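You operate a simulated robot arm through the tools that you are given. There is no shell and no other tool. Be economical: measure what you need, move in short steps, check, and stop when the job is done.

You are at the controls of a simulated robot arm. One attempt, no reset.

Task
Wipe the fuel drips out of the engine drip tray with the blue engine pad.
Fine: close the open fuel vent screw before you wipe; pull the tray out to wipe it; used pad into the oily waste bin, tray in. The engine stays isolated; spill nothing. What is to be rubbed or washed off counts as gone when no trace of it is left.

The check looks at the end state, three seconds after you hand in, the way a careful person would. Anything else that was tipped, shoved, dropped, spilled or broken makes it a failure.

Robot
A 7-joint arm with a two-finger parallel gripper on a trunk, on a base that drives. Base frame: it is fixed to the floor where the robot stands at the start and does not move with it; the origin is under the middle of the robot, x ahead of it, y to its left, z up. Lengths are in mm, angles in degrees, forces in N, time in s.
With the tool pointing down near the work surface it reaches from about 320 to 780 mm from the robot's upright axis, wherever it stands. Its first joint turns from -166.0 to 166.0 degrees. Places, roughly: belt tension knob [500, 800, 1000]; black belt door knob [500, 800, 1100]; blue engine pad [-750, -2000, 500]; coolant cap [700, 600, 1700]; coolant fill valve [500, 1100, 500]; coolant pump plunger [400, 900, 700]; cooler drain tap [400, 400, 900]; engine drip tray [600, 200, 500]; engine fuel valve [700, -100, 700]; engine heater switch [600, -100, 600]; engine stop lever [600, 0, 1000]; fuel primer button [600, 100, 800]; fuel vent screw [600, 0, 900]; green engine pad [-750, -2000, 500]; grey engine pad [-750, -1750, 500]; inside of the oily waste bin [-1100, 100, 400]. Payload 3.91 kg.
The TCP is the grasp point between the finger pads, 30 mm short of the fingertips. In the tool frame z runs along the fingers and y along their closing line. The gripper opens to 110 mm. The fingers are 20 mm wide and 10 mm thick; the gripper's body (48 by 112 mm) begins 55 mm behind the TCP.
Orientation is that of the tool frame in the base frame, as a unit quaternion [x, y, z, w]. With the fingers straight down and closing along the base's y, the tool's x points along the base's -x, its y along +y and its z along -z.

Tools
- The arm moves only by the tool move_arm. Its arguments are lists of equal length, an entry for each row: "angular": the turn, a rotation vector about the tool's x, y, z in degrees, a list of three; "travel": the shift along the tool's x, y, z in mm, a list of three; "grip": the opening, from 0 (shut) to 1 (fully open). In form: {"angular": [[ax, ay, az], ...], "travel": [[x, y, z], ...], "grip": [grip, ...]}. A call has 1 to 10 rows; each row shifts and turns the commanded pose from where the row before left it, along the tool's axes as they then stand. Each row takes 0.2 s and may step no farther than 50 mm and 8.6 degrees from the row before; otherwise, or with a gripper value out of range, the whole call is refused. A pose out of reach is approached as far as the arm can. The call stops where the force on the tool passes 40 N (or 10 N more than at its start, if that is more) or the arm is blocked; 0.2 s more then pass. The fingers move at their own pace (about 153 mm/s each) and stop on an object; they squeeze with about 22 N. The grip force told is the motor's: it shows also when the fingers shut on nothing. Time passes only in rows, and 0.2 s behind the last, so rows that do not move let the fingers close. It gives the time, the measured TCP pose, the force on the tool (base axes), the opening and the grip force at its end, in the units of the frame above (readings bear some noise), with the torque about the TCP (base axes, N m) and any sound that the robot's microphone picked up.
- Cameras (640 x 400 px; columns grow to the right, rows downward): "scene" is now at [-39.8, 106, 1341.6]; the picture's right is [-0.73, -0.68, 0.00], its down [-0.63, 0.68, -0.38] and it looks along [0.26, -0.28, -0.92] (base axes); focal length 214 px, centre (320, 200). "wrist" rides on the gripper at [77, 7, -114] in the tool frame; the picture's right is [-0.09, 1.00, 0.00], its down [-0.80, -0.07, -0.59] and it looks along [-0.59, -0.05, 0.80] (tool axes); focal length 270 px, centre (320, 200). There is no depth. A picture from a camera that has moved, and an enlarged one, comes with that camera's place and axes in the base frame and with its lens.
- camera(camera): a new picture of that camera. It takes no simulated time.
- slide_trunk(by): slides the trunk up (or, below 0, down) by that many mm; the arm and the scene camera ride with it, the base frame stays. It gives what a move gives, with no picture.
- drive_base(legs): drives the robot by 1 to 6 legs, each [ahead, turn to the left] in mm and degrees, along the robot's own axes; the way and the turn of a leg run together, so that a leg with both is an arc; at most 1500 mm and 180 degrees a leg. The arm and the cameras ride along, it lands a little off, and it stops where it bumps. It gives what a move gives.
- pan_tilt(pan, tilt): turns the head with the scene camera to pan (to the left, within 155 degrees either way) and tilt (down, from -29 to 69), counted from straight ahead of the robot. It gives what a move gives.
- close_up(camera, box): a new picture of the part [left, top, right, bottom] of that camera's present view, enlarged. It takes no simulated time.
- close_job(): hands the job in; it is judged then, once.

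Work in short steps. Places have to be worked out from the pictures, the camera data and where the tool is seen: move nearer, look again, correct. Check each grasp and each placing, and mend what went wrong. You have 120 turns and 98 pictures in all, those below and enlarged ones among them. Open the gripper and draw the arm clear of the work before you hand the job in, unless the task says otherwise; then end with one line.

The tools are called after ">>>" as a command line: name --argument value ..., lists and objects as JSON in quotes. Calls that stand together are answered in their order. move_arm: Moves the arm, as the interface text tells. Its arguments: {"type":"object","properties":{"angular":{"type":"array","items":{"type":"array","items":{"type":"number"}}},"travel":{"type":"array","items":{"type":"array","items":{"type":"number"}}},"grip":{"type":"array","items":{"type":"number"}}},"required":["angular","travel","grip"]} The other tools are called the same way: slide_trunk (by) slides the trunk up or down; drive_base (legs) drives the base; pan_tilt (pan, tilt) turns the head that bears the scene camera; camera (camera) takes a picture; close_up (camera, box) takes an enlarged picture of a part of a camera's view; close_job () hands the job in.

At the start:

```text
time_s: 0.0
eef_pos: [485.8, -31.3, 1030.6]
orientation: [0.0, 1.0, 0.0, 0.001]
ft_force: [-0.2, 0.6, -0.6]
torque: [0.0, -0.01, -0.03]
grip_width: 109.9
grip_force: 0.1
trunk travel left (down, up): [-350.0, 260.0]
robot x, y, heading: [2.8, -2.0, -0.1]
head pan, tilt: [-47.3, 67.4]
```

scene: 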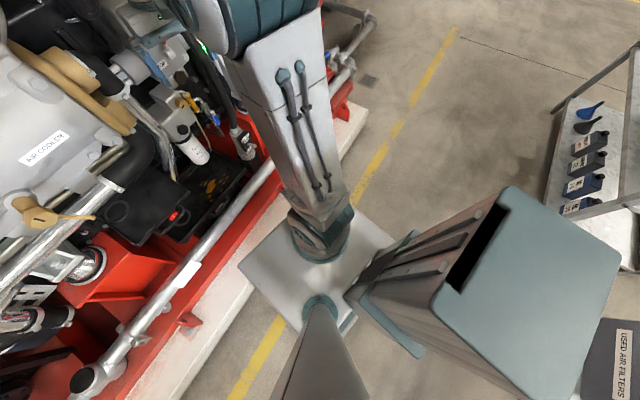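
wrist: 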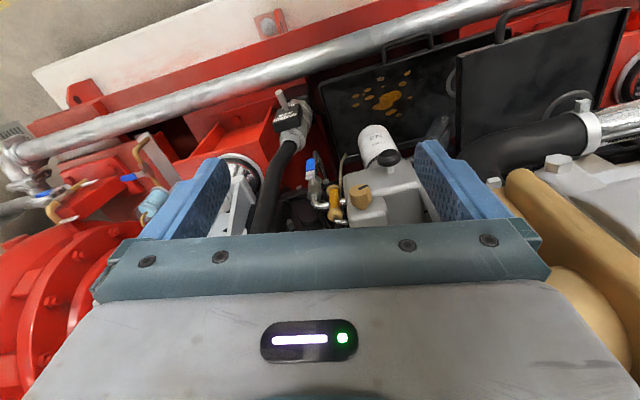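

The start pictures show the engine ahead and a rack behind right. I turn the head to look at the engine.

>>> pan_tilt --pan 10 --tilt 45

>>> camera --camera "scene"

```text
time_s: 1.3
eef_pos: [485.7, -30.8, 1031.8]
orientation: [0.0, 1.0, 0.0, 0.001]
ft_force: [0.7, 0.4, 0.4]
torque: [0.0, -0.02, -0.01]
grip_width: 110.0
grip_force: 0.0
trunk travel left (down, up): [-350.0, 260.0]
robot x, y, heading: [0.7, 1.3, -0.1]
head pan, tilt: [10.0, 45.0]
```

```text
95 pictures are left
camera scene: at [1.2, 162.5, 1369.1], right [0.17, -0.98, 0.0], down [-0.7, -0.12, -0.71], along [0.7, 0.12, -0.71], focal length 214 px, centre (320, 200)
```

scene: 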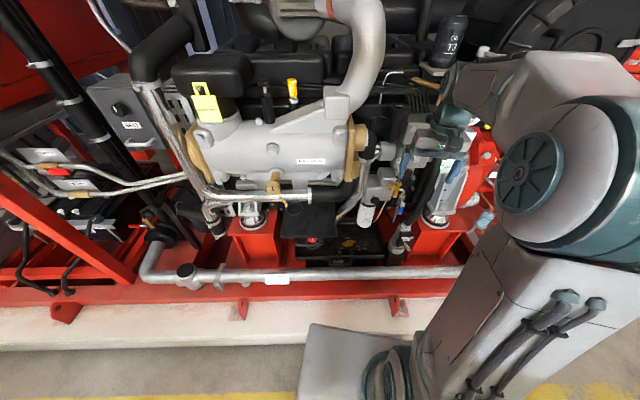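

I zoom into the tray and vent screw area.

>>> close_up --camera "scene" --box '[260, 100, 500, 250]'

>>> close_up --camera "wrist" --box '[240, 50, 480, 230]'

```text
2.67 times, centred on (380, 175) of scene
camera zoom: at [1.2, 162.5, 1369.1], right [0.17, -0.98, 0.0], down [-0.7, -0.12, -0.71], along [0.7, 0.12, -0.71], focal length 572 px, centre (160, 267)
```

zoom: 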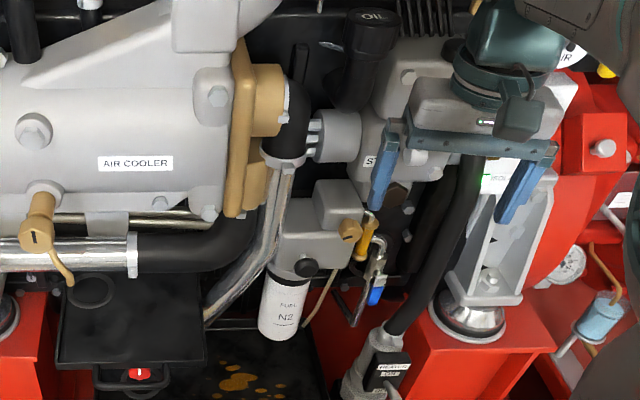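

```text
2.22 times, centred on (360, 140) of wrist
camera zoom: at [408.6, -24.1, 1145.4], right [0.09, 1.0, 0.0], down [0.8, -0.07, 0.59], along [0.59, -0.05, -0.8], focal length 601 px, centre (231, 333)
```

zoom: 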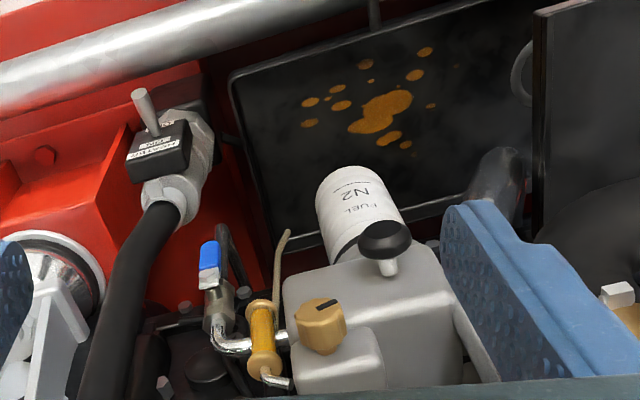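

The brass vent screw is near [617, 10, 860]. I back up the base for room and turn the tool horizontal for a close look.

>>> drive_base --legs '[[-200, 0]]'

>>> move_arm --angular '[[0, -8.5, 0], [0, -8.5, 0], [0, -8.5, 0], [0, -8.5, 0], [0, -8.5, 0], [0, -8.5, 0]]' --travel '[[0, 0, 0], [0, 0, 0], [0, 0, 0], [0, 0, 0], [0, 0, 0], [0, 0, 0]]' --grip '[1, 1, 1, 1, 1, 1]'

>>> camera --camera "wrist"

>>> camera --camera "scene"

```text
time_s: 2.9
eef_pos: [289.0, -30.9, 1031.8]
orientation: [0.002, 1.0, 0.0, 0.001]
ft_force: [0.2, 0.1, 0.8]
torque: [-0.01, -0.01, -0.02]
grip_width: 109.9
grip_force: 0.0
trunk travel left (down, up): [-350.0, 260.0]
robot x, y, heading: [-197.0, 2.2, -0.5]
head pan, tilt: [10.0, 45.0]
```

```text
time_s: 4.2
eef_pos: [289.4, -30.9, 1032.0]
orientation: [0.001, 0.902, -0.001, 0.432]
ft_force: [0.0, -0.4, 0.3]
torque: [-0.02, -0.01, -0.02]
grip_width: 110.1
grip_force: 0.0
trunk travel left (down, up): [-350.0, 260.0]
robot x, y, heading: [-194.3, 1.8, -0.0]
head pan, tilt: [10.0, 45.0]
```

```text
92 pictures are left
camera wrist: at [151.3, -24.7, 1043.2], right [0.06, 1.0, 0.07], down [0.04, -0.07, 1.0], along [1.0, -0.06, -0.04], focal length 270 px, centre (320, 200)
```

wrist: 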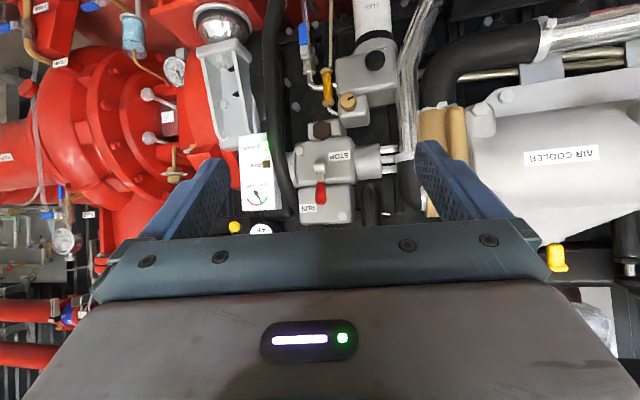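

```text
91 pictures are left
camera scene: at [-194.9, 162.8, 1369.2], right [0.17, -0.99, 0.0], down [-0.7, -0.12, -0.71], along [0.7, 0.12, -0.71], focal length 214 px, centre (320, 200)
```

scene: 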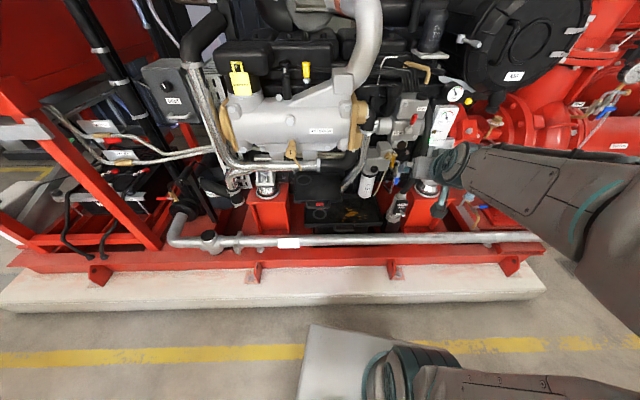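

A level view. I zoom on the vent screw and on the tray.

>>> close_up --camera "wrist" --box '[280, 0, 440, 100]'

>>> close_up --camera "wrist" --box '[310, 60, 390, 120]'

>>> close_up --camera "scene" --box '[260, 130, 450, 260]'

```text
4.00 times, centred on (360, 50) of wrist
camera zoom: at [151.3, -24.7, 1043.2], right [0.06, 1.0, 0.07], down [0.04, -0.07, 1.0], along [1.0, -0.06, -0.04], focal length 1081 px, centre (160, 800)
```

zoom: 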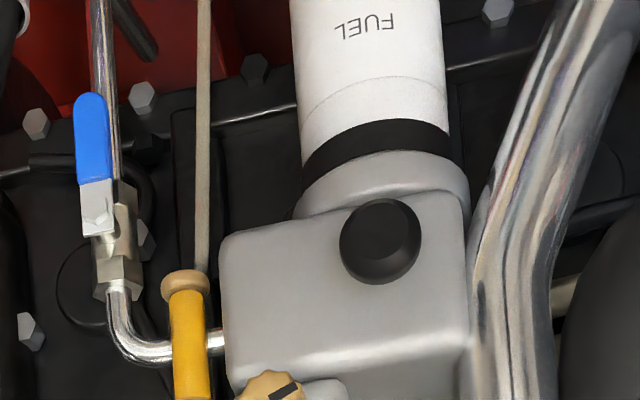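

```text
6.67 times, centred on (350, 90) of wrist
camera zoom: at [151.3, -24.7, 1043.2], right [0.06, 1.0, 0.07], down [0.04, -0.07, 1.0], along [1.0, -0.06, -0.04], focal length 1802 px, centre (120, 933)
```

zoom: 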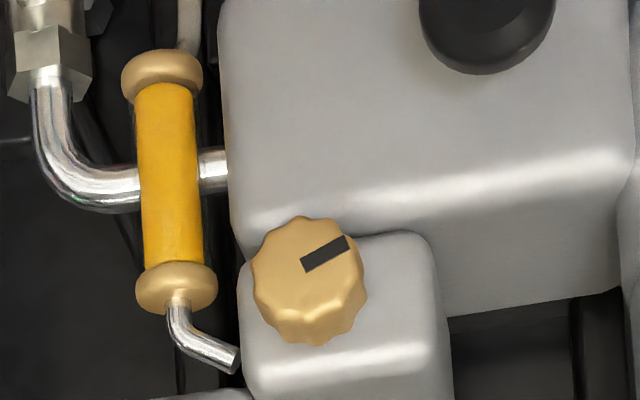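

```text
3.08 times, centred on (355, 195) of scene
camera zoom: at [-194.9, 162.8, 1369.2], right [0.17, -0.99, 0.0], down [-0.7, -0.12, -0.71], along [0.7, 0.12, -0.71], focal length 660 px, centre (212, 215)
```

zoom: 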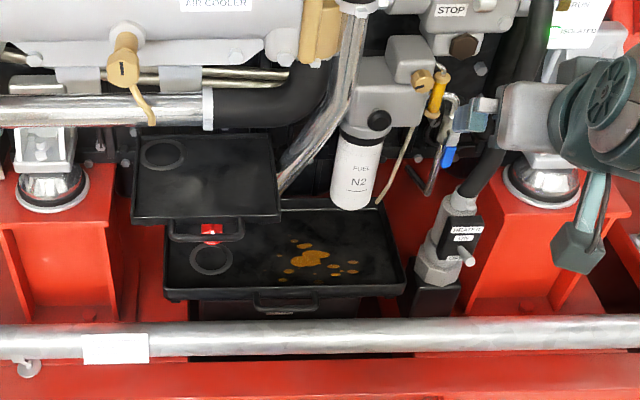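

The knob faces the robot (−x), centred about [610, 8, 858], pointer toward +y and a bit down. I finish levelling the tool and move in front of it.

>>> move_arm --angular '[[0, -7.8, 0], [0, -7.8, 0], [0, -7.8, 0], [0, -7.8, 0], [0, -7.8, 0], [0, 0, 0], [0, 0, 0], [0, 0, 0], [0, 0, 0]]' --travel '[[0, 0, 0], [0, 0, 0], [0, 0, 0], [0, 0, 0], [0, 0, 0], [44, 10, 0], [44, 10, 0], [44, 10, 0], [42, 9, 0]]' --grip '[1, 1, 1, 1, 1, 1, 1, 0.6, 0.6]'

>>> camera --camera "wrist"

```text
time_s: 6.2
eef_pos: [351.8, 2.5, 881.5]
orientation: [0.001, 0.707, -0.001, 0.708]
ft_force: [0.2, -0.7, -0.4]
torque: [0.0, 0.0, -0.02]
grip_width: 66.2
grip_force: 0.1
out of reach, approached as far as the arm can: row 4, 5, 6, 7, 8
trunk travel left (down, up): [-350.0, 260.0]
robot x, y, heading: [-197.8, -0.6, -0.3]
head pan, tilt: [10.0, 45.0]
```

```text
87 pictures are left
camera wrist: at [237.8, 8.7, 803.6], right [0.0, 1.0, 0.09], down [-0.6, -0.07, 0.8], along [0.8, -0.06, 0.59], focal length 270 px, centre (320, 200)
```

wrist: 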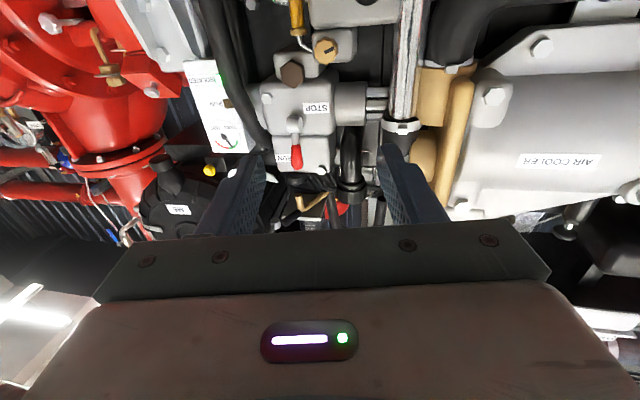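

I go forward to about x=490.

>>> move_arm --angular '[[0, 0, 0], [0, 0, 0], [0, 0, 0], [0, 0, 0]]' --travel '[[0, 0, 45], [0, 0, 45], [0, 0, 45], [0, 0, 0]]' --grip '[0.6, 0.6, 0.6, 0.6]'

>>> camera --camera "wrist"

```text
time_s: 7.2
eef_pos: [488.1, 1.9, 881.9]
orientation: [0.0, 0.708, 0.0, 0.707]
ft_force: [0.7, 0.1, -0.9]
torque: [0.0, -0.02, -0.01]
grip_width: 65.8
grip_force: 0.1
trunk travel left (down, up): [-350.0, 260.0]
robot x, y, heading: [-200.0, -2.1, -0.2]
head pan, tilt: [10.0, 45.0]
```

```text
86 pictures are left
camera wrist: at [373.2, 8.8, 804.0], right [0.0, 1.0, 0.09], down [-0.59, -0.07, 0.8], along [0.8, -0.05, 0.59], focal length 270 px, centre (320, 200)
```

wrist: 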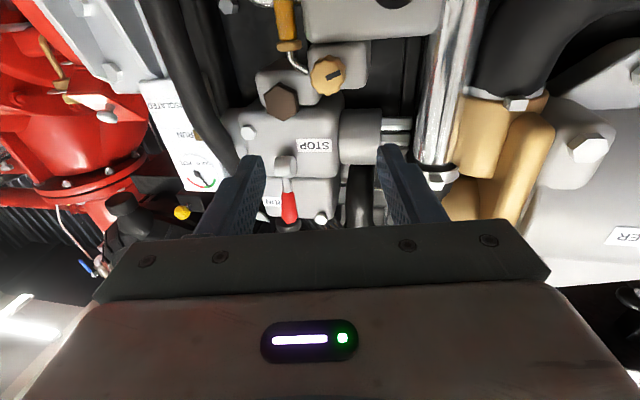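

The knob triangulates to about [615, 10.5, 852]. I shift in line and pre-turn the wrist −60° so I can turn clockwise.

>>> move_arm --angular '[[0, 0, 0], [0, 0, -8.5], [0, 0, -8.5], [0, 0, -8.5], [0, 0, -8.5], [0, 0, -8.5], [0, 0, -8.5], [0, 0, -8.5], [0, 0, 0]]' --travel '[[30, 8.5, 0], [0, 0, 0], [0, 0, 0], [0, 0, 0], [0, 0, 0], [0, 0, 0], [0, 0, 0], [0, 0, 0], [0, 0, 0]]' --grip '[0.6, 0.6, 0.6, 0.6, 0.6, 0.6, 0.6, 0.6, 0.6]'

>>> camera --camera "wrist"

>>> camera --camera "scene"

```text
time_s: 9.2
eef_pos: [487.5, 9.1, 853.3]
orientation: [-0.35, 0.614, -0.352, 0.613]
ft_force: [0.5, -0.2, 0.5]
torque: [0.0, 0.0, 0.01]
grip_width: 66.0
grip_force: 0.1
trunk travel left (down, up): [-350.0, 260.0]
robot x, y, heading: [-199.6, -0.8, -0.3]
head pan, tilt: [10.0, 45.0]
```

```text
85 pictures are left
camera wrist: at [372.7, -53.9, 808.1], right [0.0, 0.58, -0.81], down [-0.59, 0.66, 0.47], along [0.81, 0.48, 0.34], focal length 270 px, centre (320, 200)
```

wrist: 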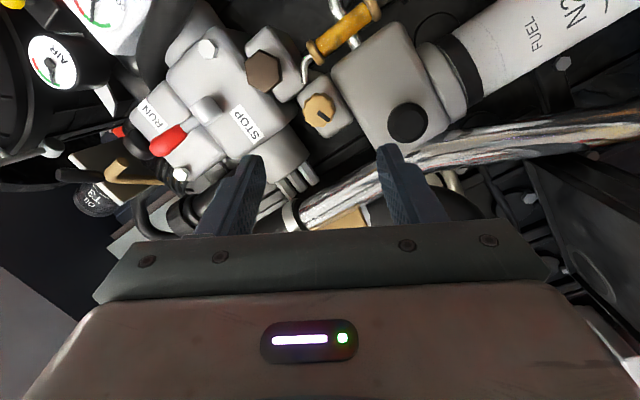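

```text
84 pictures are left
camera scene: at [-194.8, 162.9, 1369.1], right [0.17, -0.99, 0.0], down [-0.7, -0.12, -0.71], along [0.7, 0.12, -0.71], focal length 214 px, centre (320, 200)
```

scene: 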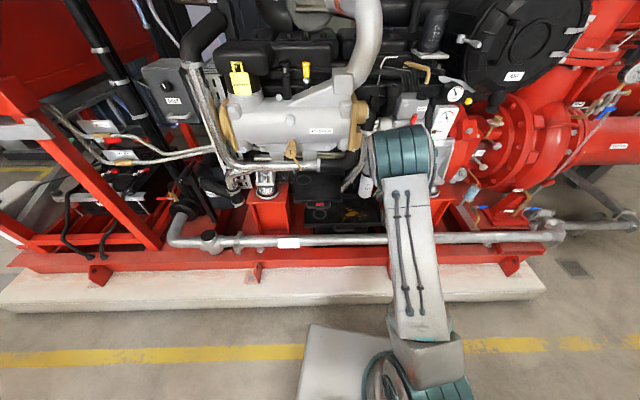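

Alignment is good. I narrow to 50 mm and advance with force watching.

>>> move_arm --angular '[[0, 0, 0], [0, 0, 0], [0, 0, 0], [0, 0, 0]]' --travel '[[0, 0, 40], [0, 0, 30], [0, 0, 15], [0, 0, 0]]' --grip '[0.45, 0.45, 0.45, 0.45]'

>>> camera --camera "wrist"

```text
time_s: 10.2
eef_pos: [573.4, 9.5, 851.5]
orientation: [-0.35, 0.615, -0.351, 0.613]
ft_force: [-0.4, 0.3, 0.3]
torque: [0.02, 0.01, 0.0]
grip_width: 49.6
grip_force: 0.0
trunk travel left (down, up): [-350.0, 260.0]
robot x, y, heading: [-201.8, -2.5, -0.3]
head pan, tilt: [10.0, 45.0]
```

```text
83 pictures are left
camera wrist: at [458.4, -53.7, 806.0], right [0.0, 0.58, -0.81], down [-0.59, 0.66, 0.47], along [0.81, 0.48, 0.35], focal length 270 px, centre (320, 200)
```

wrist: 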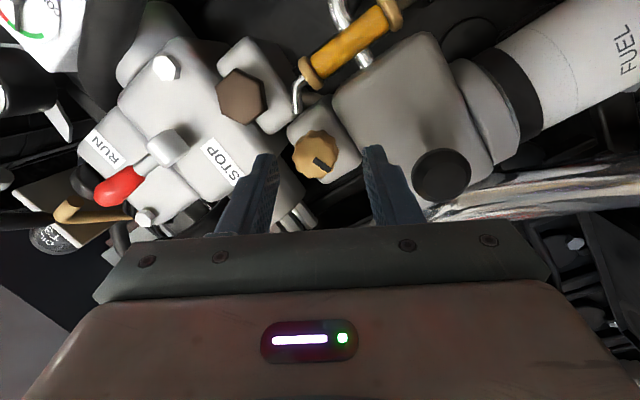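

Fingers straddle the knob axis. I advance 27 mm and close.

>>> move_arm --angular '[[0, 0, 0], [0, 0, 0], [0, 0, 0], [0, 0, 0], [0, 0, 0]]' --travel '[[0, 0, 15], [0, 0, 12], [0, 0, 0], [0, 0, 0], [0, 0, 0]]' --grip '[0.45, 0.45, 0.2, 0.1, 0.1]'

>>> camera --camera "wrist"

```text
time_s: 11.4
eef_pos: [600.0, 9.0, 853.1]
orientation: [-0.349, 0.614, -0.352, 0.614]
ft_force: [3.0, -1.8, 6.8]
torque: [-0.13, 0.72, 0.07]
grip_width: 28.9
grip_force: 45.2
trunk travel left (down, up): [-350.0, 260.0]
robot x, y, heading: [-195.4, -0.3, 0.0]
head pan, tilt: [10.0, 45.0]
```

```text
82 pictures are left
camera wrist: at [484.4, -54.8, 808.5], right [0.0, 0.58, -0.81], down [-0.59, 0.66, 0.47], along [0.81, 0.48, 0.35], focal length 270 px, centre (320, 200)
```

wrist: 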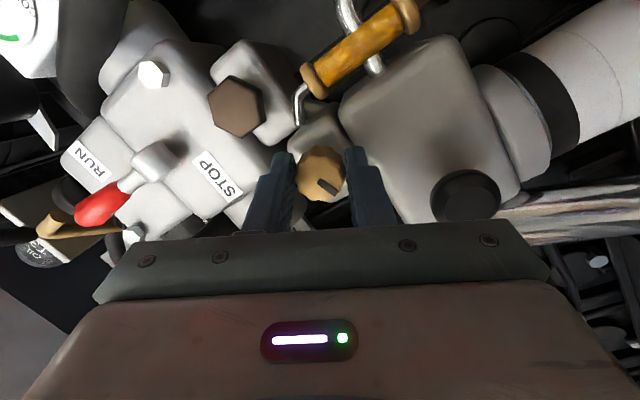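

Grip is good. I turn clockwise 40° and watch the torque.

>>> move_arm --angular '[[0, 0, 8], [0, 0, 8], [0, 0, 8], [0, 0, 8], [0, 0, 8]]' --travel '[[0, 0, 0], [0, 0, 0], [0, 0, 0], [0, 0, 0], [0, 0, 0]]' --grip '[0.1, 0.1, 0.1, 0.1, 0.1]'

>>> camera --camera "wrist"

```text
time_s: 12.7
eef_pos: [598.6, 9.5, 853.0]
orientation: [-0.119, 0.698, -0.12, 0.696]
ft_force: [-4.1, 1.1, 0.6]
torque: [-0.26, 1.33, 0.47]
grip_width: 29.9
grip_force: 45.6
trunk travel left (down, up): [-350.0, 260.0]
robot x, y, heading: [-197.8, -2.2, -0.2]
head pan, tilt: [10.0, 45.0]
```

```text
81 pictures are left
camera wrist: at [484.1, -9.8, 777.3], right [0.0, 0.97, -0.25], down [-0.59, 0.2, 0.78], along [0.81, 0.15, 0.57], focal length 270 px, centre (320, 200)
```

wrist: 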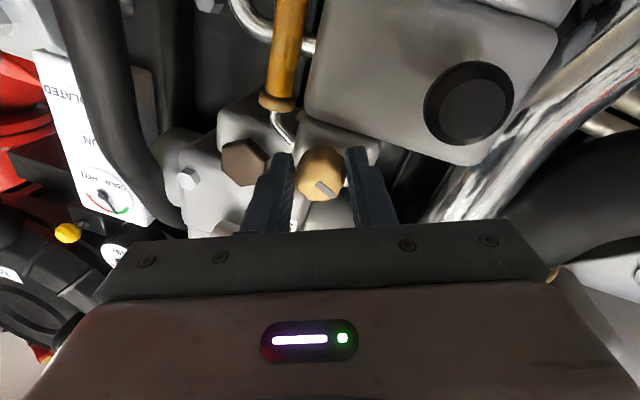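

The knob turns along. I continue clockwise.

>>> move_arm --angular '[[0, 0, 8], [0, 0, 8], [0, 0, 8], [0, 0, 8], [0, 0, 8]]' --travel '[[0, 0, 0], [0, 0, 0], [0, 0, 0], [0, 0, 0], [0, 0, 0]]' --grip '[0.1, 0.1, 0.1, 0.1, 0.1]'

>>> camera --camera "wrist"

```text
time_s: 13.8
eef_pos: [598.9, 12.4, 854.3]
orientation: [0.126, 0.696, 0.127, 0.695]
ft_force: [-1.0, 17.4, -4.6]
torque: [-0.25, 0.94, 1.54]
grip_width: 30.1
grip_force: 44.9
trunk travel left (down, up): [-350.0, 260.0]
robot x, y, heading: [-197.7, 3.3, -0.1]
head pan, tilt: [10.0, 45.0]
```

```text
80 pictures are left
camera wrist: at [484.9, 45.0, 782.7], right [0.0, 0.9, 0.43], down [-0.59, -0.35, 0.73], along [0.8, -0.26, 0.54], focal length 270 px, centre (320, 200)
```

wrist: 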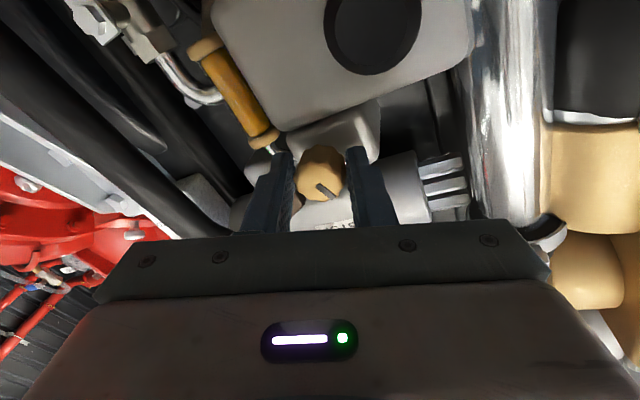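

Still turning freely (about 80° so far). I continue.

>>> move_arm --angular '[[0, 0, 8], [0, 0, 8], [0, 0, 8], [0, 0, 8], [0, 0, 8]]' --travel '[[0, 0, 0], [0, 0, 0], [0, 0, 0], [0, 0, 0], [0, 0, 0]]' --grip '[0.1, 0.1, 0.1, 0.1, 0.1]'

>>> camera --camera "wrist"

```text
time_s: 15.1
eef_pos: [599.5, 9.4, 857.8]
orientation: [0.356, 0.608, 0.357, 0.613]
ft_force: [9.4, 16.5, 11.7]
torque: [-0.33, -0.68, 1.25]
grip_width: 29.4
grip_force: 44.7
trunk travel left (down, up): [-350.0, 260.0]
robot x, y, heading: [-198.4, -0.7, 0.2]
head pan, tilt: [10.0, 45.0]
```

```text
79 pictures are left
camera wrist: at [485.3, 80.0, 823.3], right [0.0, 0.41, 0.91], down [-0.6, -0.73, 0.33], along [0.8, -0.54, 0.25], focal length 270 px, centre (320, 200)
```

wrist: 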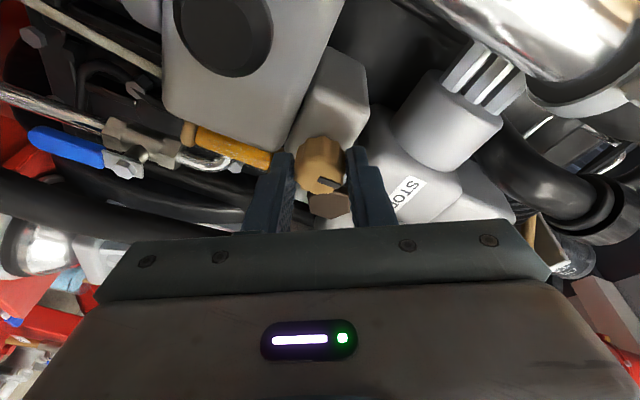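

Pointer is now up, still following. I try a further 24° and look for a stop.

>>> move_arm --angular '[[0, 0, 8], [0, 0, 8], [0, 0, 8]]' --travel '[[0, 0, 0], [0, 0, 0], [0, 0, 0]]' --grip '[0.1, 0.1, 0.1]'

>>> camera --camera "wrist"

```text
time_s: 15.8
eef_pos: [598.2, 8.8, 856.3]
orientation: [0.475, 0.521, 0.475, 0.526]
ft_force: [3.7, 10.6, 21.0]
torque: [-0.41, -1.29, 0.87]
grip_width: 27.6
grip_force: 45.1
trunk travel left (down, up): [-350.0, 260.0]
robot x, y, heading: [-197.6, 1.7, -0.1]
head pan, tilt: [10.0, 45.0]
```

```text
78 pictures are left
camera wrist: at [484.0, 85.9, 854.4], right [-0.01, 0.01, 1.0], down [-0.6, -0.8, 0.0], along [0.8, -0.6, 0.01], focal length 270 px, centre (320, 200)
```

wrist: 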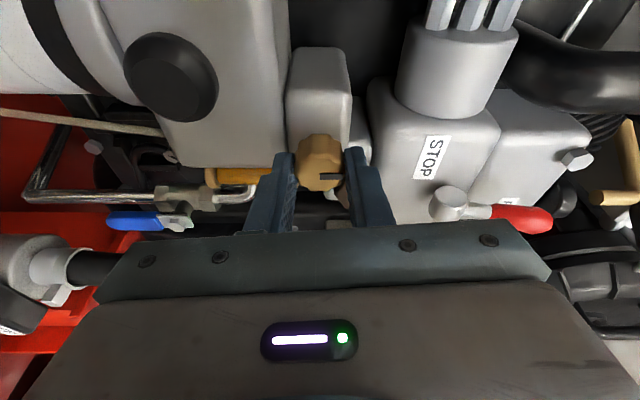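

The pointer stayed at straight up while the gripper turned on: that is the end stop. I zoom to check.

>>> close_up --camera "wrist" --box '[270, 120, 370, 200]'

>>> move_arm --angular '[[0, 0, 0], [0, 0, 0], [0, 0, 0], [0, 0, 0]]' --travel '[[0, 0, 0], [0, 0, 0], [0, 0, -40], [0, 0, -45]]' --grip '[0.4, 0.4, 0.4, 0.4]'

>>> camera --camera "wrist"

```text
5.00 times, centred on (320, 160) of wrist
camera zoom: at [484.0, 85.9, 854.4], right [-0.01, 0.01, 1.0], down [-0.6, -0.8, 0.0], along [0.8, -0.6, 0.01], focal length 1351 px, centre (320, 400)
```

zoom: 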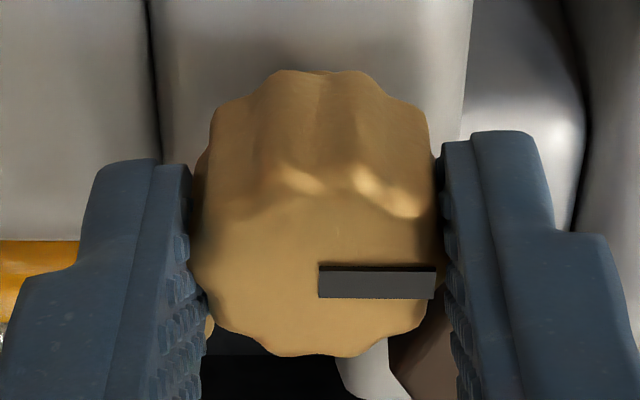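

```text
time_s: 16.9
eef_pos: [512.6, 5.4, 852.9]
orientation: [0.477, 0.523, 0.474, 0.524]
ft_force: [-0.7, 0.3, 0.5]
torque: [-0.01, -0.03, 0.03]
grip_width: 44.2
grip_force: 0.1
trunk travel left (down, up): [-350.0, 260.0]
robot x, y, heading: [-197.9, 2.6, -0.0]
head pan, tilt: [10.0, 45.0]
```

```text
76 pictures are left
camera wrist: at [398.9, 84.1, 852.2], right [0.0, 0.01, 1.0], down [-0.6, -0.8, 0.01], along [0.8, -0.6, 0.0], focal length 270 px, centre (320, 200)
```

wrist: 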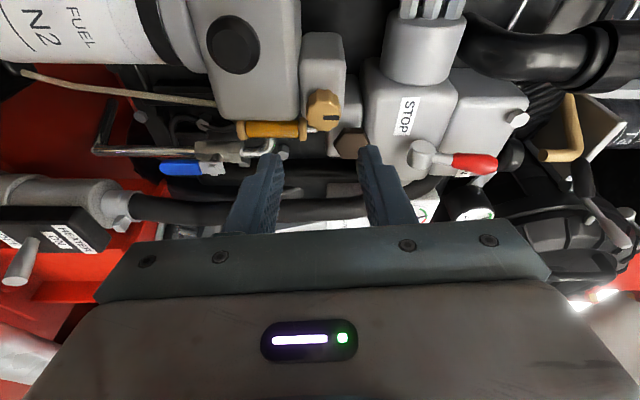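

The vent screw is closed (pointer up, at the stop). I retreat and lower to inspect the tray handle.

>>> move_arm --angular '[[0, 0, 0], [0, 0, 0], [0, 0, 0], [0, 0, 0]]' --travel '[[0, 0, -50], [0, 0, -50], [0, 0, -10], [45, 0, 0]]' --grip '[0.4, 0.4, 0.4, 0.4]'

>>> slide_trunk --by -220

>>> camera --camera "wrist"

>>> camera --camera "scene"

```text
time_s: 17.9
eef_pos: [402.7, 55.2, 849.4]
orientation: [0.476, 0.522, 0.475, 0.524]
ft_force: [-0.1, -0.6, 0.2]
torque: [-0.01, -0.01, 0.01]
grip_width: 44.2
grip_force: 0.0
trunk travel left (down, up): [-350.0, 260.0]
robot x, y, heading: [-195.2, 3.3, 0.1]
head pan, tilt: [10.0, 45.0]
```

```text
time_s: 20.2
eef_pos: [402.9, 54.0, 630.7]
orientation: [0.476, 0.523, 0.475, 0.524]
ft_force: [-0.4, -0.2, 0.3]
torque: [0.02, 0.01, 0.0]
grip_width: 44.1
grip_force: 0.1
trunk travel left (down, up): [-130.0, 480.0]
robot x, y, heading: [-196.8, 3.5, -0.3]
head pan, tilt: [10.0, 45.0]
```

```text
75 pictures are left
camera wrist: at [288.0, 131.0, 629.3], right [0.0, 0.01, 1.0], down [-0.6, -0.8, 0.01], along [0.8, -0.6, 0.0], focal length 270 px, centre (320, 200)
```

wrist: 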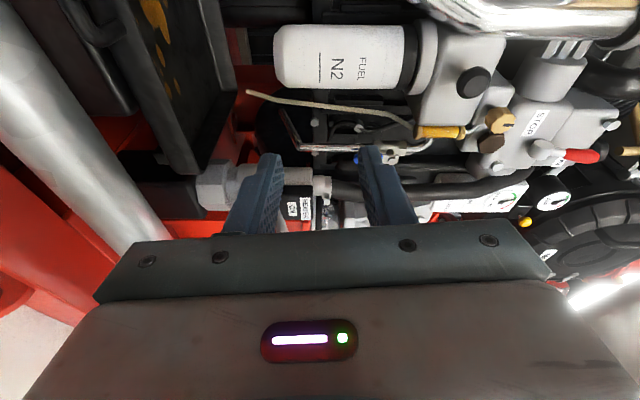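

```text
74 pictures are left
camera scene: at [-194.9, 163.0, 1149.2], right [0.17, -0.99, 0.0], down [-0.7, -0.12, -0.71], along [0.7, 0.12, -0.71], focal length 214 px, centre (320, 200)
```

scene: 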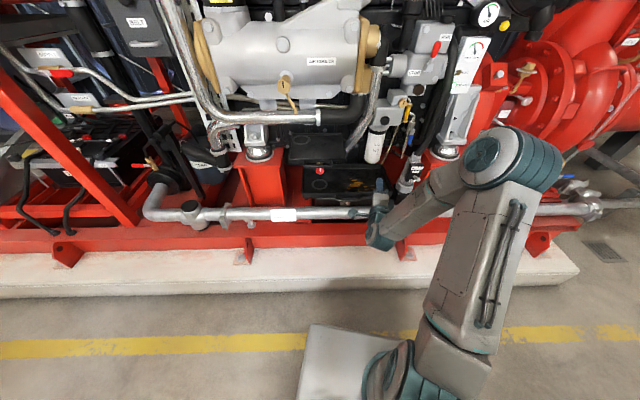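

>>> close_up --camera "scene" --box '[260, 130, 420, 230]'

>>> close_up --camera "wrist" --box '[60, 0, 240, 180]'

```text
4.00 times, centred on (340, 180) of scene
camera zoom: at [-194.9, 163.0, 1149.2], right [0.17, -0.99, 0.0], down [-0.7, -0.12, -0.71], along [0.7, 0.12, -0.71], focal length 858 px, centre (240, 280)
```

zoom: 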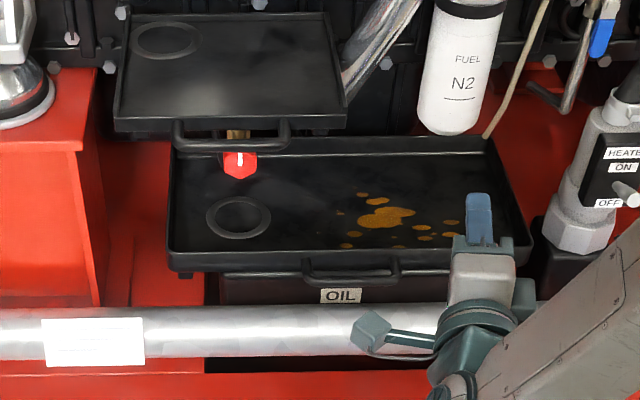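

```text
2.22 times, centred on (150, 90) of wrist
camera zoom: at [288.0, 131.0, 629.3], right [0.0, 0.01, 1.0], down [-0.6, -0.8, 0.01], along [0.8, -0.6, 0.0], focal length 601 px, centre (698, 444)
```

zoom: 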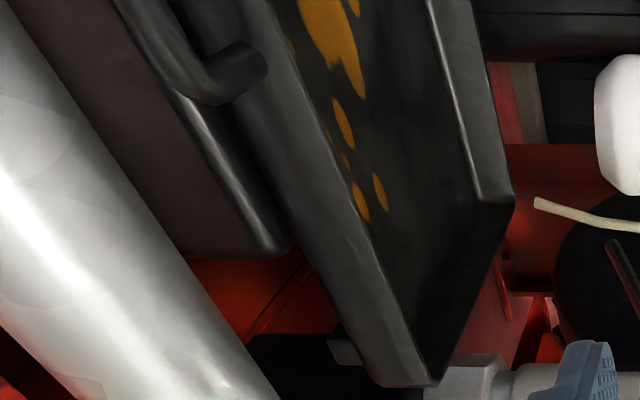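

The engine is yawed about 12.5°; the tray handle is near [488, 155, 485]. I move in front for a closer look at the handle.

>>> move_arm --angular '[[0, 0, 0], [0, 0, 0], [0, 0, 0]]' --travel '[[45, 0, -20], [45, -10, -10], [10, -40, 0]]' --grip '[0.4, 0.4, 0.4]'

>>> camera --camera "wrist"

>>> close_up --camera "scene" --box '[260, 130, 420, 230]'

```text
time_s: 21.0
eef_pos: [372.7, 146.4, 570.8]
orientation: [0.476, 0.522, 0.475, 0.525]
ft_force: [-0.1, 0.0, 0.1]
torque: [-0.01, 0.0, -0.04]
grip_width: 43.9
grip_force: 0.0
trunk travel left (down, up): [-130.0, 480.0]
robot x, y, heading: [-194.7, 1.0, -0.0]
head pan, tilt: [10.0, 45.0]
```

```text
71 pictures are left
camera wrist: at [258.0, 223.7, 568.9], right [0.0, 0.01, 1.0], down [-0.6, -0.8, 0.01], along [0.8, -0.6, 0.01], focal length 270 px, centre (320, 200)
```

wrist: 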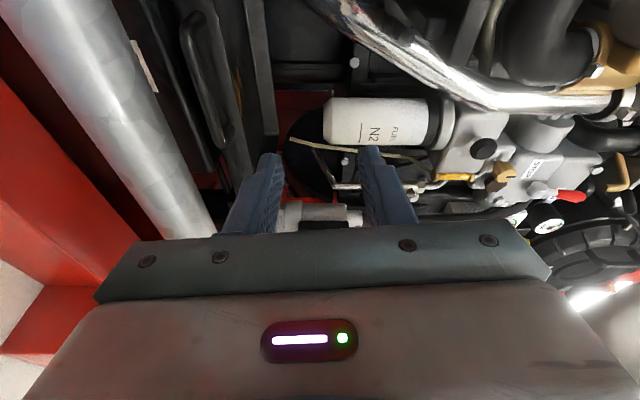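

```text
4.00 times, centred on (340, 180) of scene
camera zoom: at [-195.2, 162.9, 1149.3], right [0.17, -0.99, 0.0], down [-0.7, -0.12, -0.71], along [0.7, 0.12, -0.71], focal length 858 px, centre (240, 280)
```

zoom: 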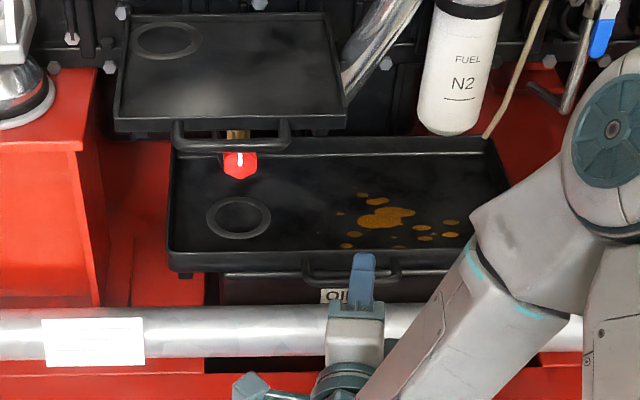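

>>> close_up --camera "wrist" --box '[80, 0, 280, 180]'

```text
2.22 times, centred on (180, 90) of wrist
camera zoom: at [258.0, 223.7, 568.9], right [0.0, 0.01, 1.0], down [-0.6, -0.8, 0.01], along [0.8, -0.6, 0.01], focal length 601 px, centre (631, 444)
```

zoom: 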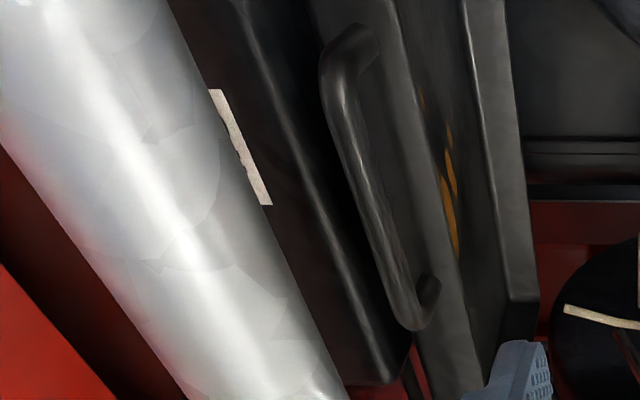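

The handle bar centre works out to about [503, 153, 470], the pipe (top ≈410) is below it. I align the tool with the engine's yaw and line up in front of the bar.

>>> move_arm --angular '[[0, 6.3, 3], [0, 6.3, 3], [0, 0, 0], [0, 0, 0], [0, 0, 0]]' --travel '[[0, 0, 0], [0, 0, 0], [-18, -30, 0], [0, -40, 0], [0, -30, 0]]' --grip '[0.5, 0.5, 0.5, 0.5, 0.5]'

>>> camera --camera "wrist"

>>> close_up --camera "scene" --box '[280, 150, 420, 250]'

```text
time_s: 22.2
eef_pos: [375.6, 131.1, 469.6]
orientation: [0.448, 0.551, 0.551, 0.438]
ft_force: [1.2, -0.2, 0.0]
torque: [0.01, 0.03, 0.01]
grip_width: 55.2
grip_force: 0.1
trunk travel left (down, up): [-130.0, 480.0]
robot x, y, heading: [-196.3, -1.1, 0.0]
head pan, tilt: [10.0, 45.0]
```

```text
68 pictures are left
camera wrist: at [246.5, 180.9, 478.0], right [0.03, -0.09, 1.0], down [-0.41, -0.91, -0.07], along [0.91, -0.41, -0.07], focal length 270 px, centre (320, 200)
```

wrist: 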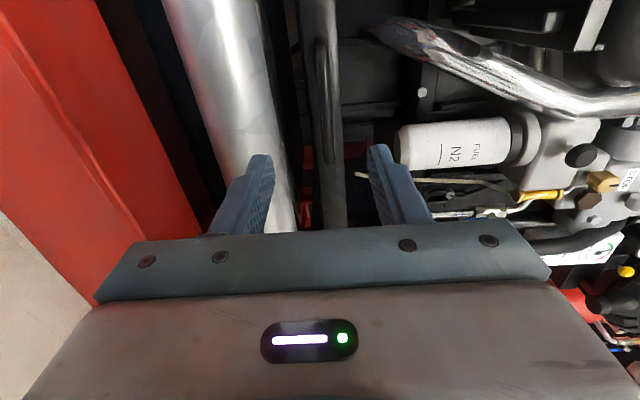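

```text
4.00 times, centred on (350, 200) of scene
camera zoom: at [-195.1, 163.1, 1149.2], right [0.17, -0.99, 0.0], down [-0.7, -0.12, -0.71], along [0.7, 0.12, -0.71], focal length 858 px, centre (200, 200)
```

zoom: 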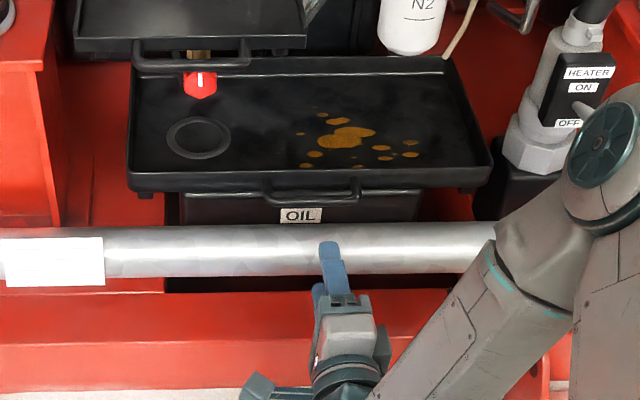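

The bar lies level between the fingers at z≈471. I advance 85 mm and look.

>>> move_arm --angular '[[0, 0, 0], [0, 0, 0], [0, 0, 0]]' --travel '[[0, 0, 45], [0, 0, 40], [0, 0, 0]]' --grip '[0.5, 0.5, 0.5]'

>>> camera --camera "wrist"

>>> close_up --camera "scene" --box '[280, 150, 420, 250]'

```text
time_s: 23.0
eef_pos: [459.9, 149.2, 470.6]
orientation: [0.448, 0.551, 0.551, 0.438]
ft_force: [-0.9, -0.4, -0.2]
torque: [0.02, -0.03, 0.02]
grip_width: 54.9
grip_force: 0.2
trunk travel left (down, up): [-130.0, 480.0]
robot x, y, heading: [-195.8, 1.2, -0.3]
head pan, tilt: [10.0, 45.0]
```

```text
66 pictures are left
camera wrist: at [330.1, 199.0, 479.6], right [0.03, -0.09, 1.0], down [-0.41, -0.91, -0.07], along [0.91, -0.41, -0.07], focal length 270 px, centre (320, 200)
```

wrist: 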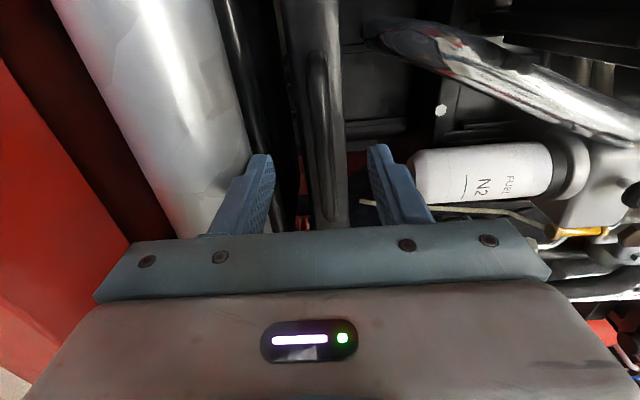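

```text
4.00 times, centred on (350, 200) of scene
camera zoom: at [-194.9, 163.1, 1149.2], right [0.17, -0.99, 0.0], down [-0.7, -0.12, -0.71], along [0.7, 0.12, -0.71], focal length 858 px, centre (200, 200)
```

zoom: 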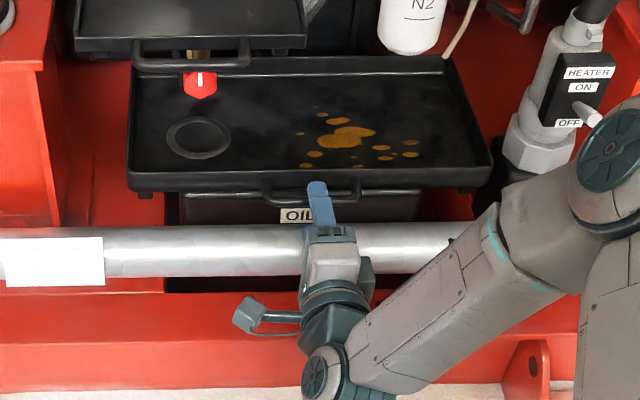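

Bar is centred between fingers. I advance 25 mm and close.

>>> move_arm --angular '[[0, 0, 0], [0, 0, 0], [0, 0, 0], [0, 0, 0], [0, 0, 0]]' --travel '[[0, 0, 15], [0, 0, 10], [0, 0, 0], [0, 0, 0], [0, 0, 0]]' --grip '[0.5, 0.5, 0.2, 0.0, 0.0]'

>>> camera --camera "wrist"

```text
time_s: 24.2
eef_pos: [484.2, 154.8, 473.3]
orientation: [0.446, 0.55, 0.552, 0.441]
ft_force: [2.4, 1.6, 22.4]
torque: [-0.59, -0.33, -0.2]
grip_width: 11.9
grip_force: 45.3
trunk travel left (down, up): [-130.0, 480.0]
robot x, y, heading: [-197.5, 1.7, -0.0]
head pan, tilt: [10.0, 45.0]
```

```text
64 pictures are left
camera wrist: at [354.9, 205.1, 481.2], right [0.02, -0.09, 1.0], down [-0.41, -0.91, -0.08], along [0.91, -0.41, -0.06], focal length 270 px, centre (320, 200)
```

wrist: 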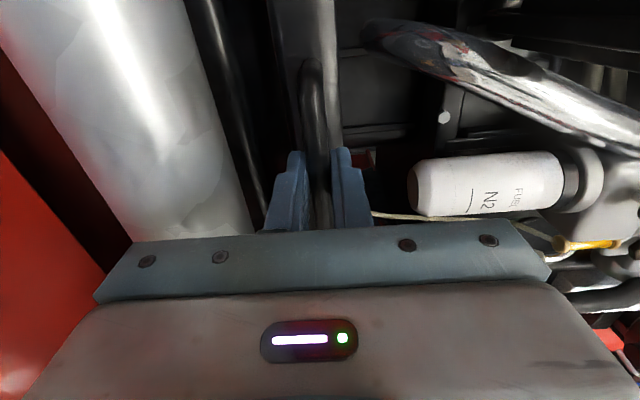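

Bar held (12 mm). I ease up 3 mm and pull out slowly along the engine's normal.

>>> move_arm --angular '[[0, 0, 0], [0, 0, 0], [0, 0, 0], [0, 0, 0], [0, 0, 0]]' --travel '[[0, 3, 0], [0, 0, -10], [0, 0, -15], [0, 0, -15], [0, 0, 0]]' --grip '[0, 0, 0, 0, 0]'

>>> close_up --camera "scene" --box '[260, 130, 420, 230]'

```text
time_s: 25.4
eef_pos: [444.0, 147.2, 474.3]
orientation: [0.448, 0.55, 0.552, 0.439]
ft_force: [-1.4, -2.7, 17.2]
torque: [-0.62, -0.37, 0.32]
grip_width: 11.8
grip_force: 45.0
trunk travel left (down, up): [-130.0, 480.0]
robot x, y, heading: [-196.1, 2.8, -0.2]
head pan, tilt: [10.0, 45.0]
```

```text
4.00 times, centred on (340, 180) of scene
camera zoom: at [-196.3, 162.7, 1149.2], right [0.17, -0.99, 0.0], down [-0.7, -0.12, -0.71], along [0.7, 0.12, -0.71], focal length 858 px, centre (240, 280)
```

zoom: 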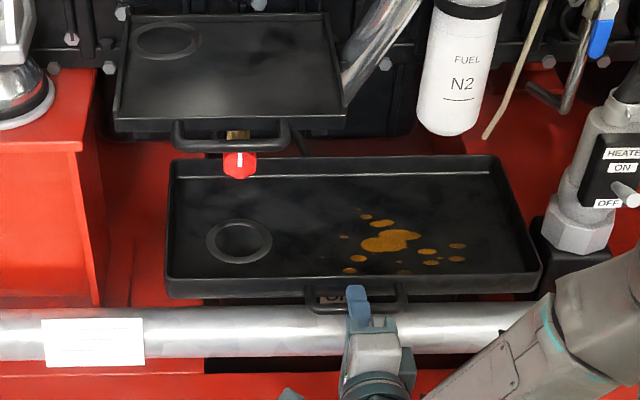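

The tray slides straight. I pull another 60 mm.

>>> move_arm --angular '[[0, 0, 0], [0, 0, 0], [0, 0, 0], [0, 0, 0], [0, 0, 0]]' --travel '[[0, 1, -15], [0, 1, -15], [0, 0, -15], [0, 0, -15], [0, 0, 0]]' --grip '[0, 0, 0, 0, 0]'

>>> close_up --camera "scene" --box '[260, 130, 420, 230]'

```text
time_s: 26.6
eef_pos: [385.1, 136.0, 473.8]
orientation: [0.448, 0.553, 0.55, 0.436]
ft_force: [-2.5, 1.1, -9.4]
torque: [-0.64, 0.03, 0.74]
grip_width: 11.7
grip_force: 44.9
trunk travel left (down, up): [-130.0, 480.0]
robot x, y, heading: [-193.9, -1.2, -0.2]
head pan, tilt: [10.0, 45.0]
```

```text
4.00 times, centred on (340, 180) of scene
camera zoom: at [-194.5, 163.3, 1148.9], right [0.17, -0.99, 0.0], down [-0.7, -0.12, -0.71], along [0.7, 0.12, -0.71], focal length 858 px, centre (240, 280)
```

zoom: 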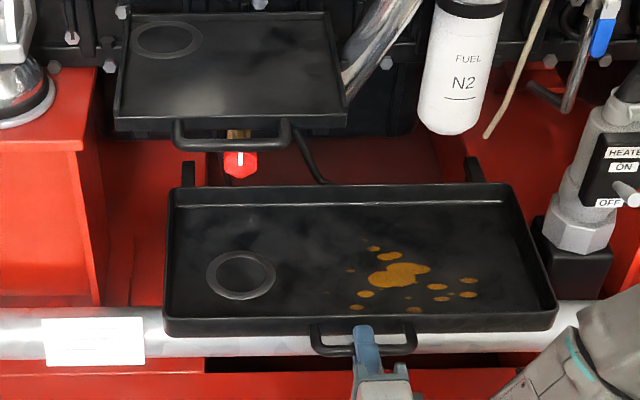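

About 100 mm out. I test whether the tray holds itself by opening the fingers only slightly.

>>> move_arm --angular '[[0, 0, 0], [0, 0, 0], [0, 0, 0]]' --travel '[[0, 0, 0], [0, 0, 0], [0, 0, 0]]' --grip '[0.23, 0.23, 0.23]'

>>> camera --camera "wrist"

>>> close_up --camera "scene" --box '[260, 130, 420, 230]'

```text
time_s: 27.4
eef_pos: [385.4, 135.6, 475.2]
orientation: [0.448, 0.551, 0.551, 0.438]
ft_force: [-0.6, -0.6, -0.5]
torque: [0.03, 0.01, -0.02]
grip_width: 25.4
grip_force: 0.1
trunk travel left (down, up): [-130.0, 480.0]
robot x, y, heading: [-197.7, 6.9, -0.3]
head pan, tilt: [10.0, 45.0]
```

```text
61 pictures are left
camera wrist: at [257.3, 185.0, 484.2], right [0.03, -0.09, 1.0], down [-0.41, -0.91, -0.07], along [0.91, -0.41, -0.07], focal length 270 px, centre (320, 200)
```

wrist: 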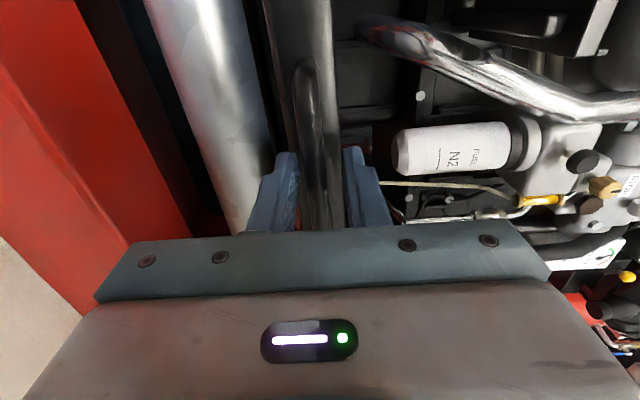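

```text
4.00 times, centred on (340, 180) of scene
camera zoom: at [-194.8, 163.1, 1149.2], right [0.17, -0.99, 0.0], down [-0.7, -0.12, -0.71], along [0.7, 0.12, -0.71], focal length 858 px, centre (240, 280)
```

zoom: 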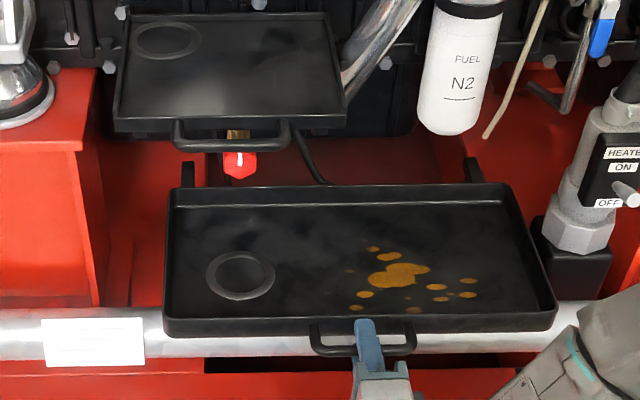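

The tray holds by itself. I release, back off, and raise to go for the pad.

>>> move_arm --angular '[[0, 0, 0], [0, 0, 0], [0, 0, 0], [0, 0, 0], [0, 0, 0], [0, 0, 0]]' --travel '[[0, 0, 0], [0, 0, 0], [0, 0, -40], [0, 0, -40], [0, 45, 0], [0, 45, 0]]' --grip '[0.5, 0.5, 0.5, 0.5, 0.5, 0.5]'

>>> pan_tilt --pan -115 --tilt 35

>>> camera --camera "scene"

>>> pan_tilt --pan 150 --tilt 35

>>> camera --camera "scene"

```text
time_s: 28.8
eef_pos: [310.2, 117.4, 566.1]
orientation: [0.449, 0.551, 0.551, 0.438]
ft_force: [-0.6, 0.4, 0.2]
torque: [0.01, -0.02, 0.01]
grip_width: 55.0
grip_force: 0.0
trunk travel left (down, up): [-130.0, 480.0]
robot x, y, heading: [-194.8, 1.9, 0.0]
head pan, tilt: [10.0, 45.0]
```

```text
time_s: 30.8
eef_pos: [311.2, 117.3, 566.0]
orientation: [0.447, 0.551, 0.551, 0.438]
ft_force: [-0.4, 0.2, 0.4]
torque: [-0.02, -0.02, 0.01]
grip_width: 54.9
grip_force: 0.1
trunk travel left (down, up): [-130.0, 480.0]
robot x, y, heading: [-197.7, 5.3, -0.1]
head pan, tilt: [-115.0, 35.0]
```

```text
59 pictures are left
camera scene: at [-312.4, 69.5, 1164.0], right [-0.91, 0.42, 0.0], down [0.24, 0.52, -0.82], along [-0.35, -0.74, -0.57], focal length 214 px, centre (320, 200)
```

scene: 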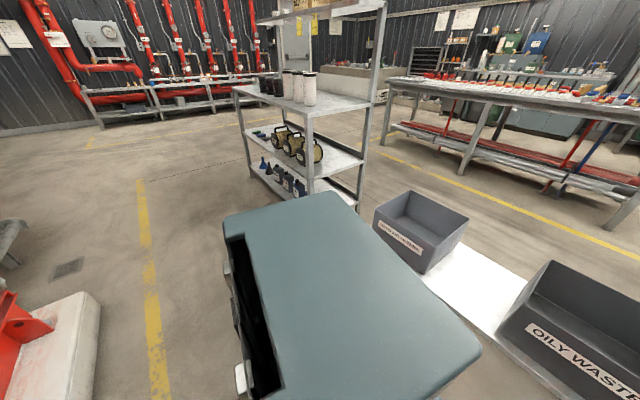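

```text
time_s: 34.5
eef_pos: [310.9, 117.8, 565.9]
orientation: [0.448, 0.551, 0.551, 0.439]
ft_force: [-0.1, -0.4, -0.5]
torque: [0.02, 0.02, 0.02]
grip_width: 55.2
grip_force: 0.0
trunk travel left (down, up): [-130.0, 480.0]
robot x, y, heading: [-196.0, 0.5, -0.2]
head pan, tilt: [150.0, 35.0]
```

```text
58 pictures are left
camera scene: at [-351.1, 193.5, 1164.0], right [0.5, 0.86, 0.0], down [0.5, -0.29, -0.82], along [-0.71, 0.41, -0.57], focal length 214 px, centre (320, 200)
```

scene: 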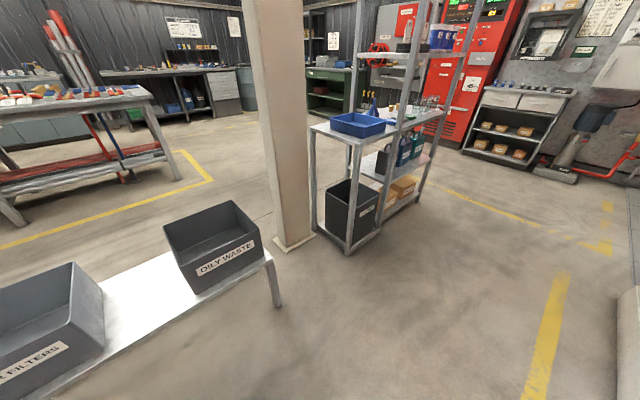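

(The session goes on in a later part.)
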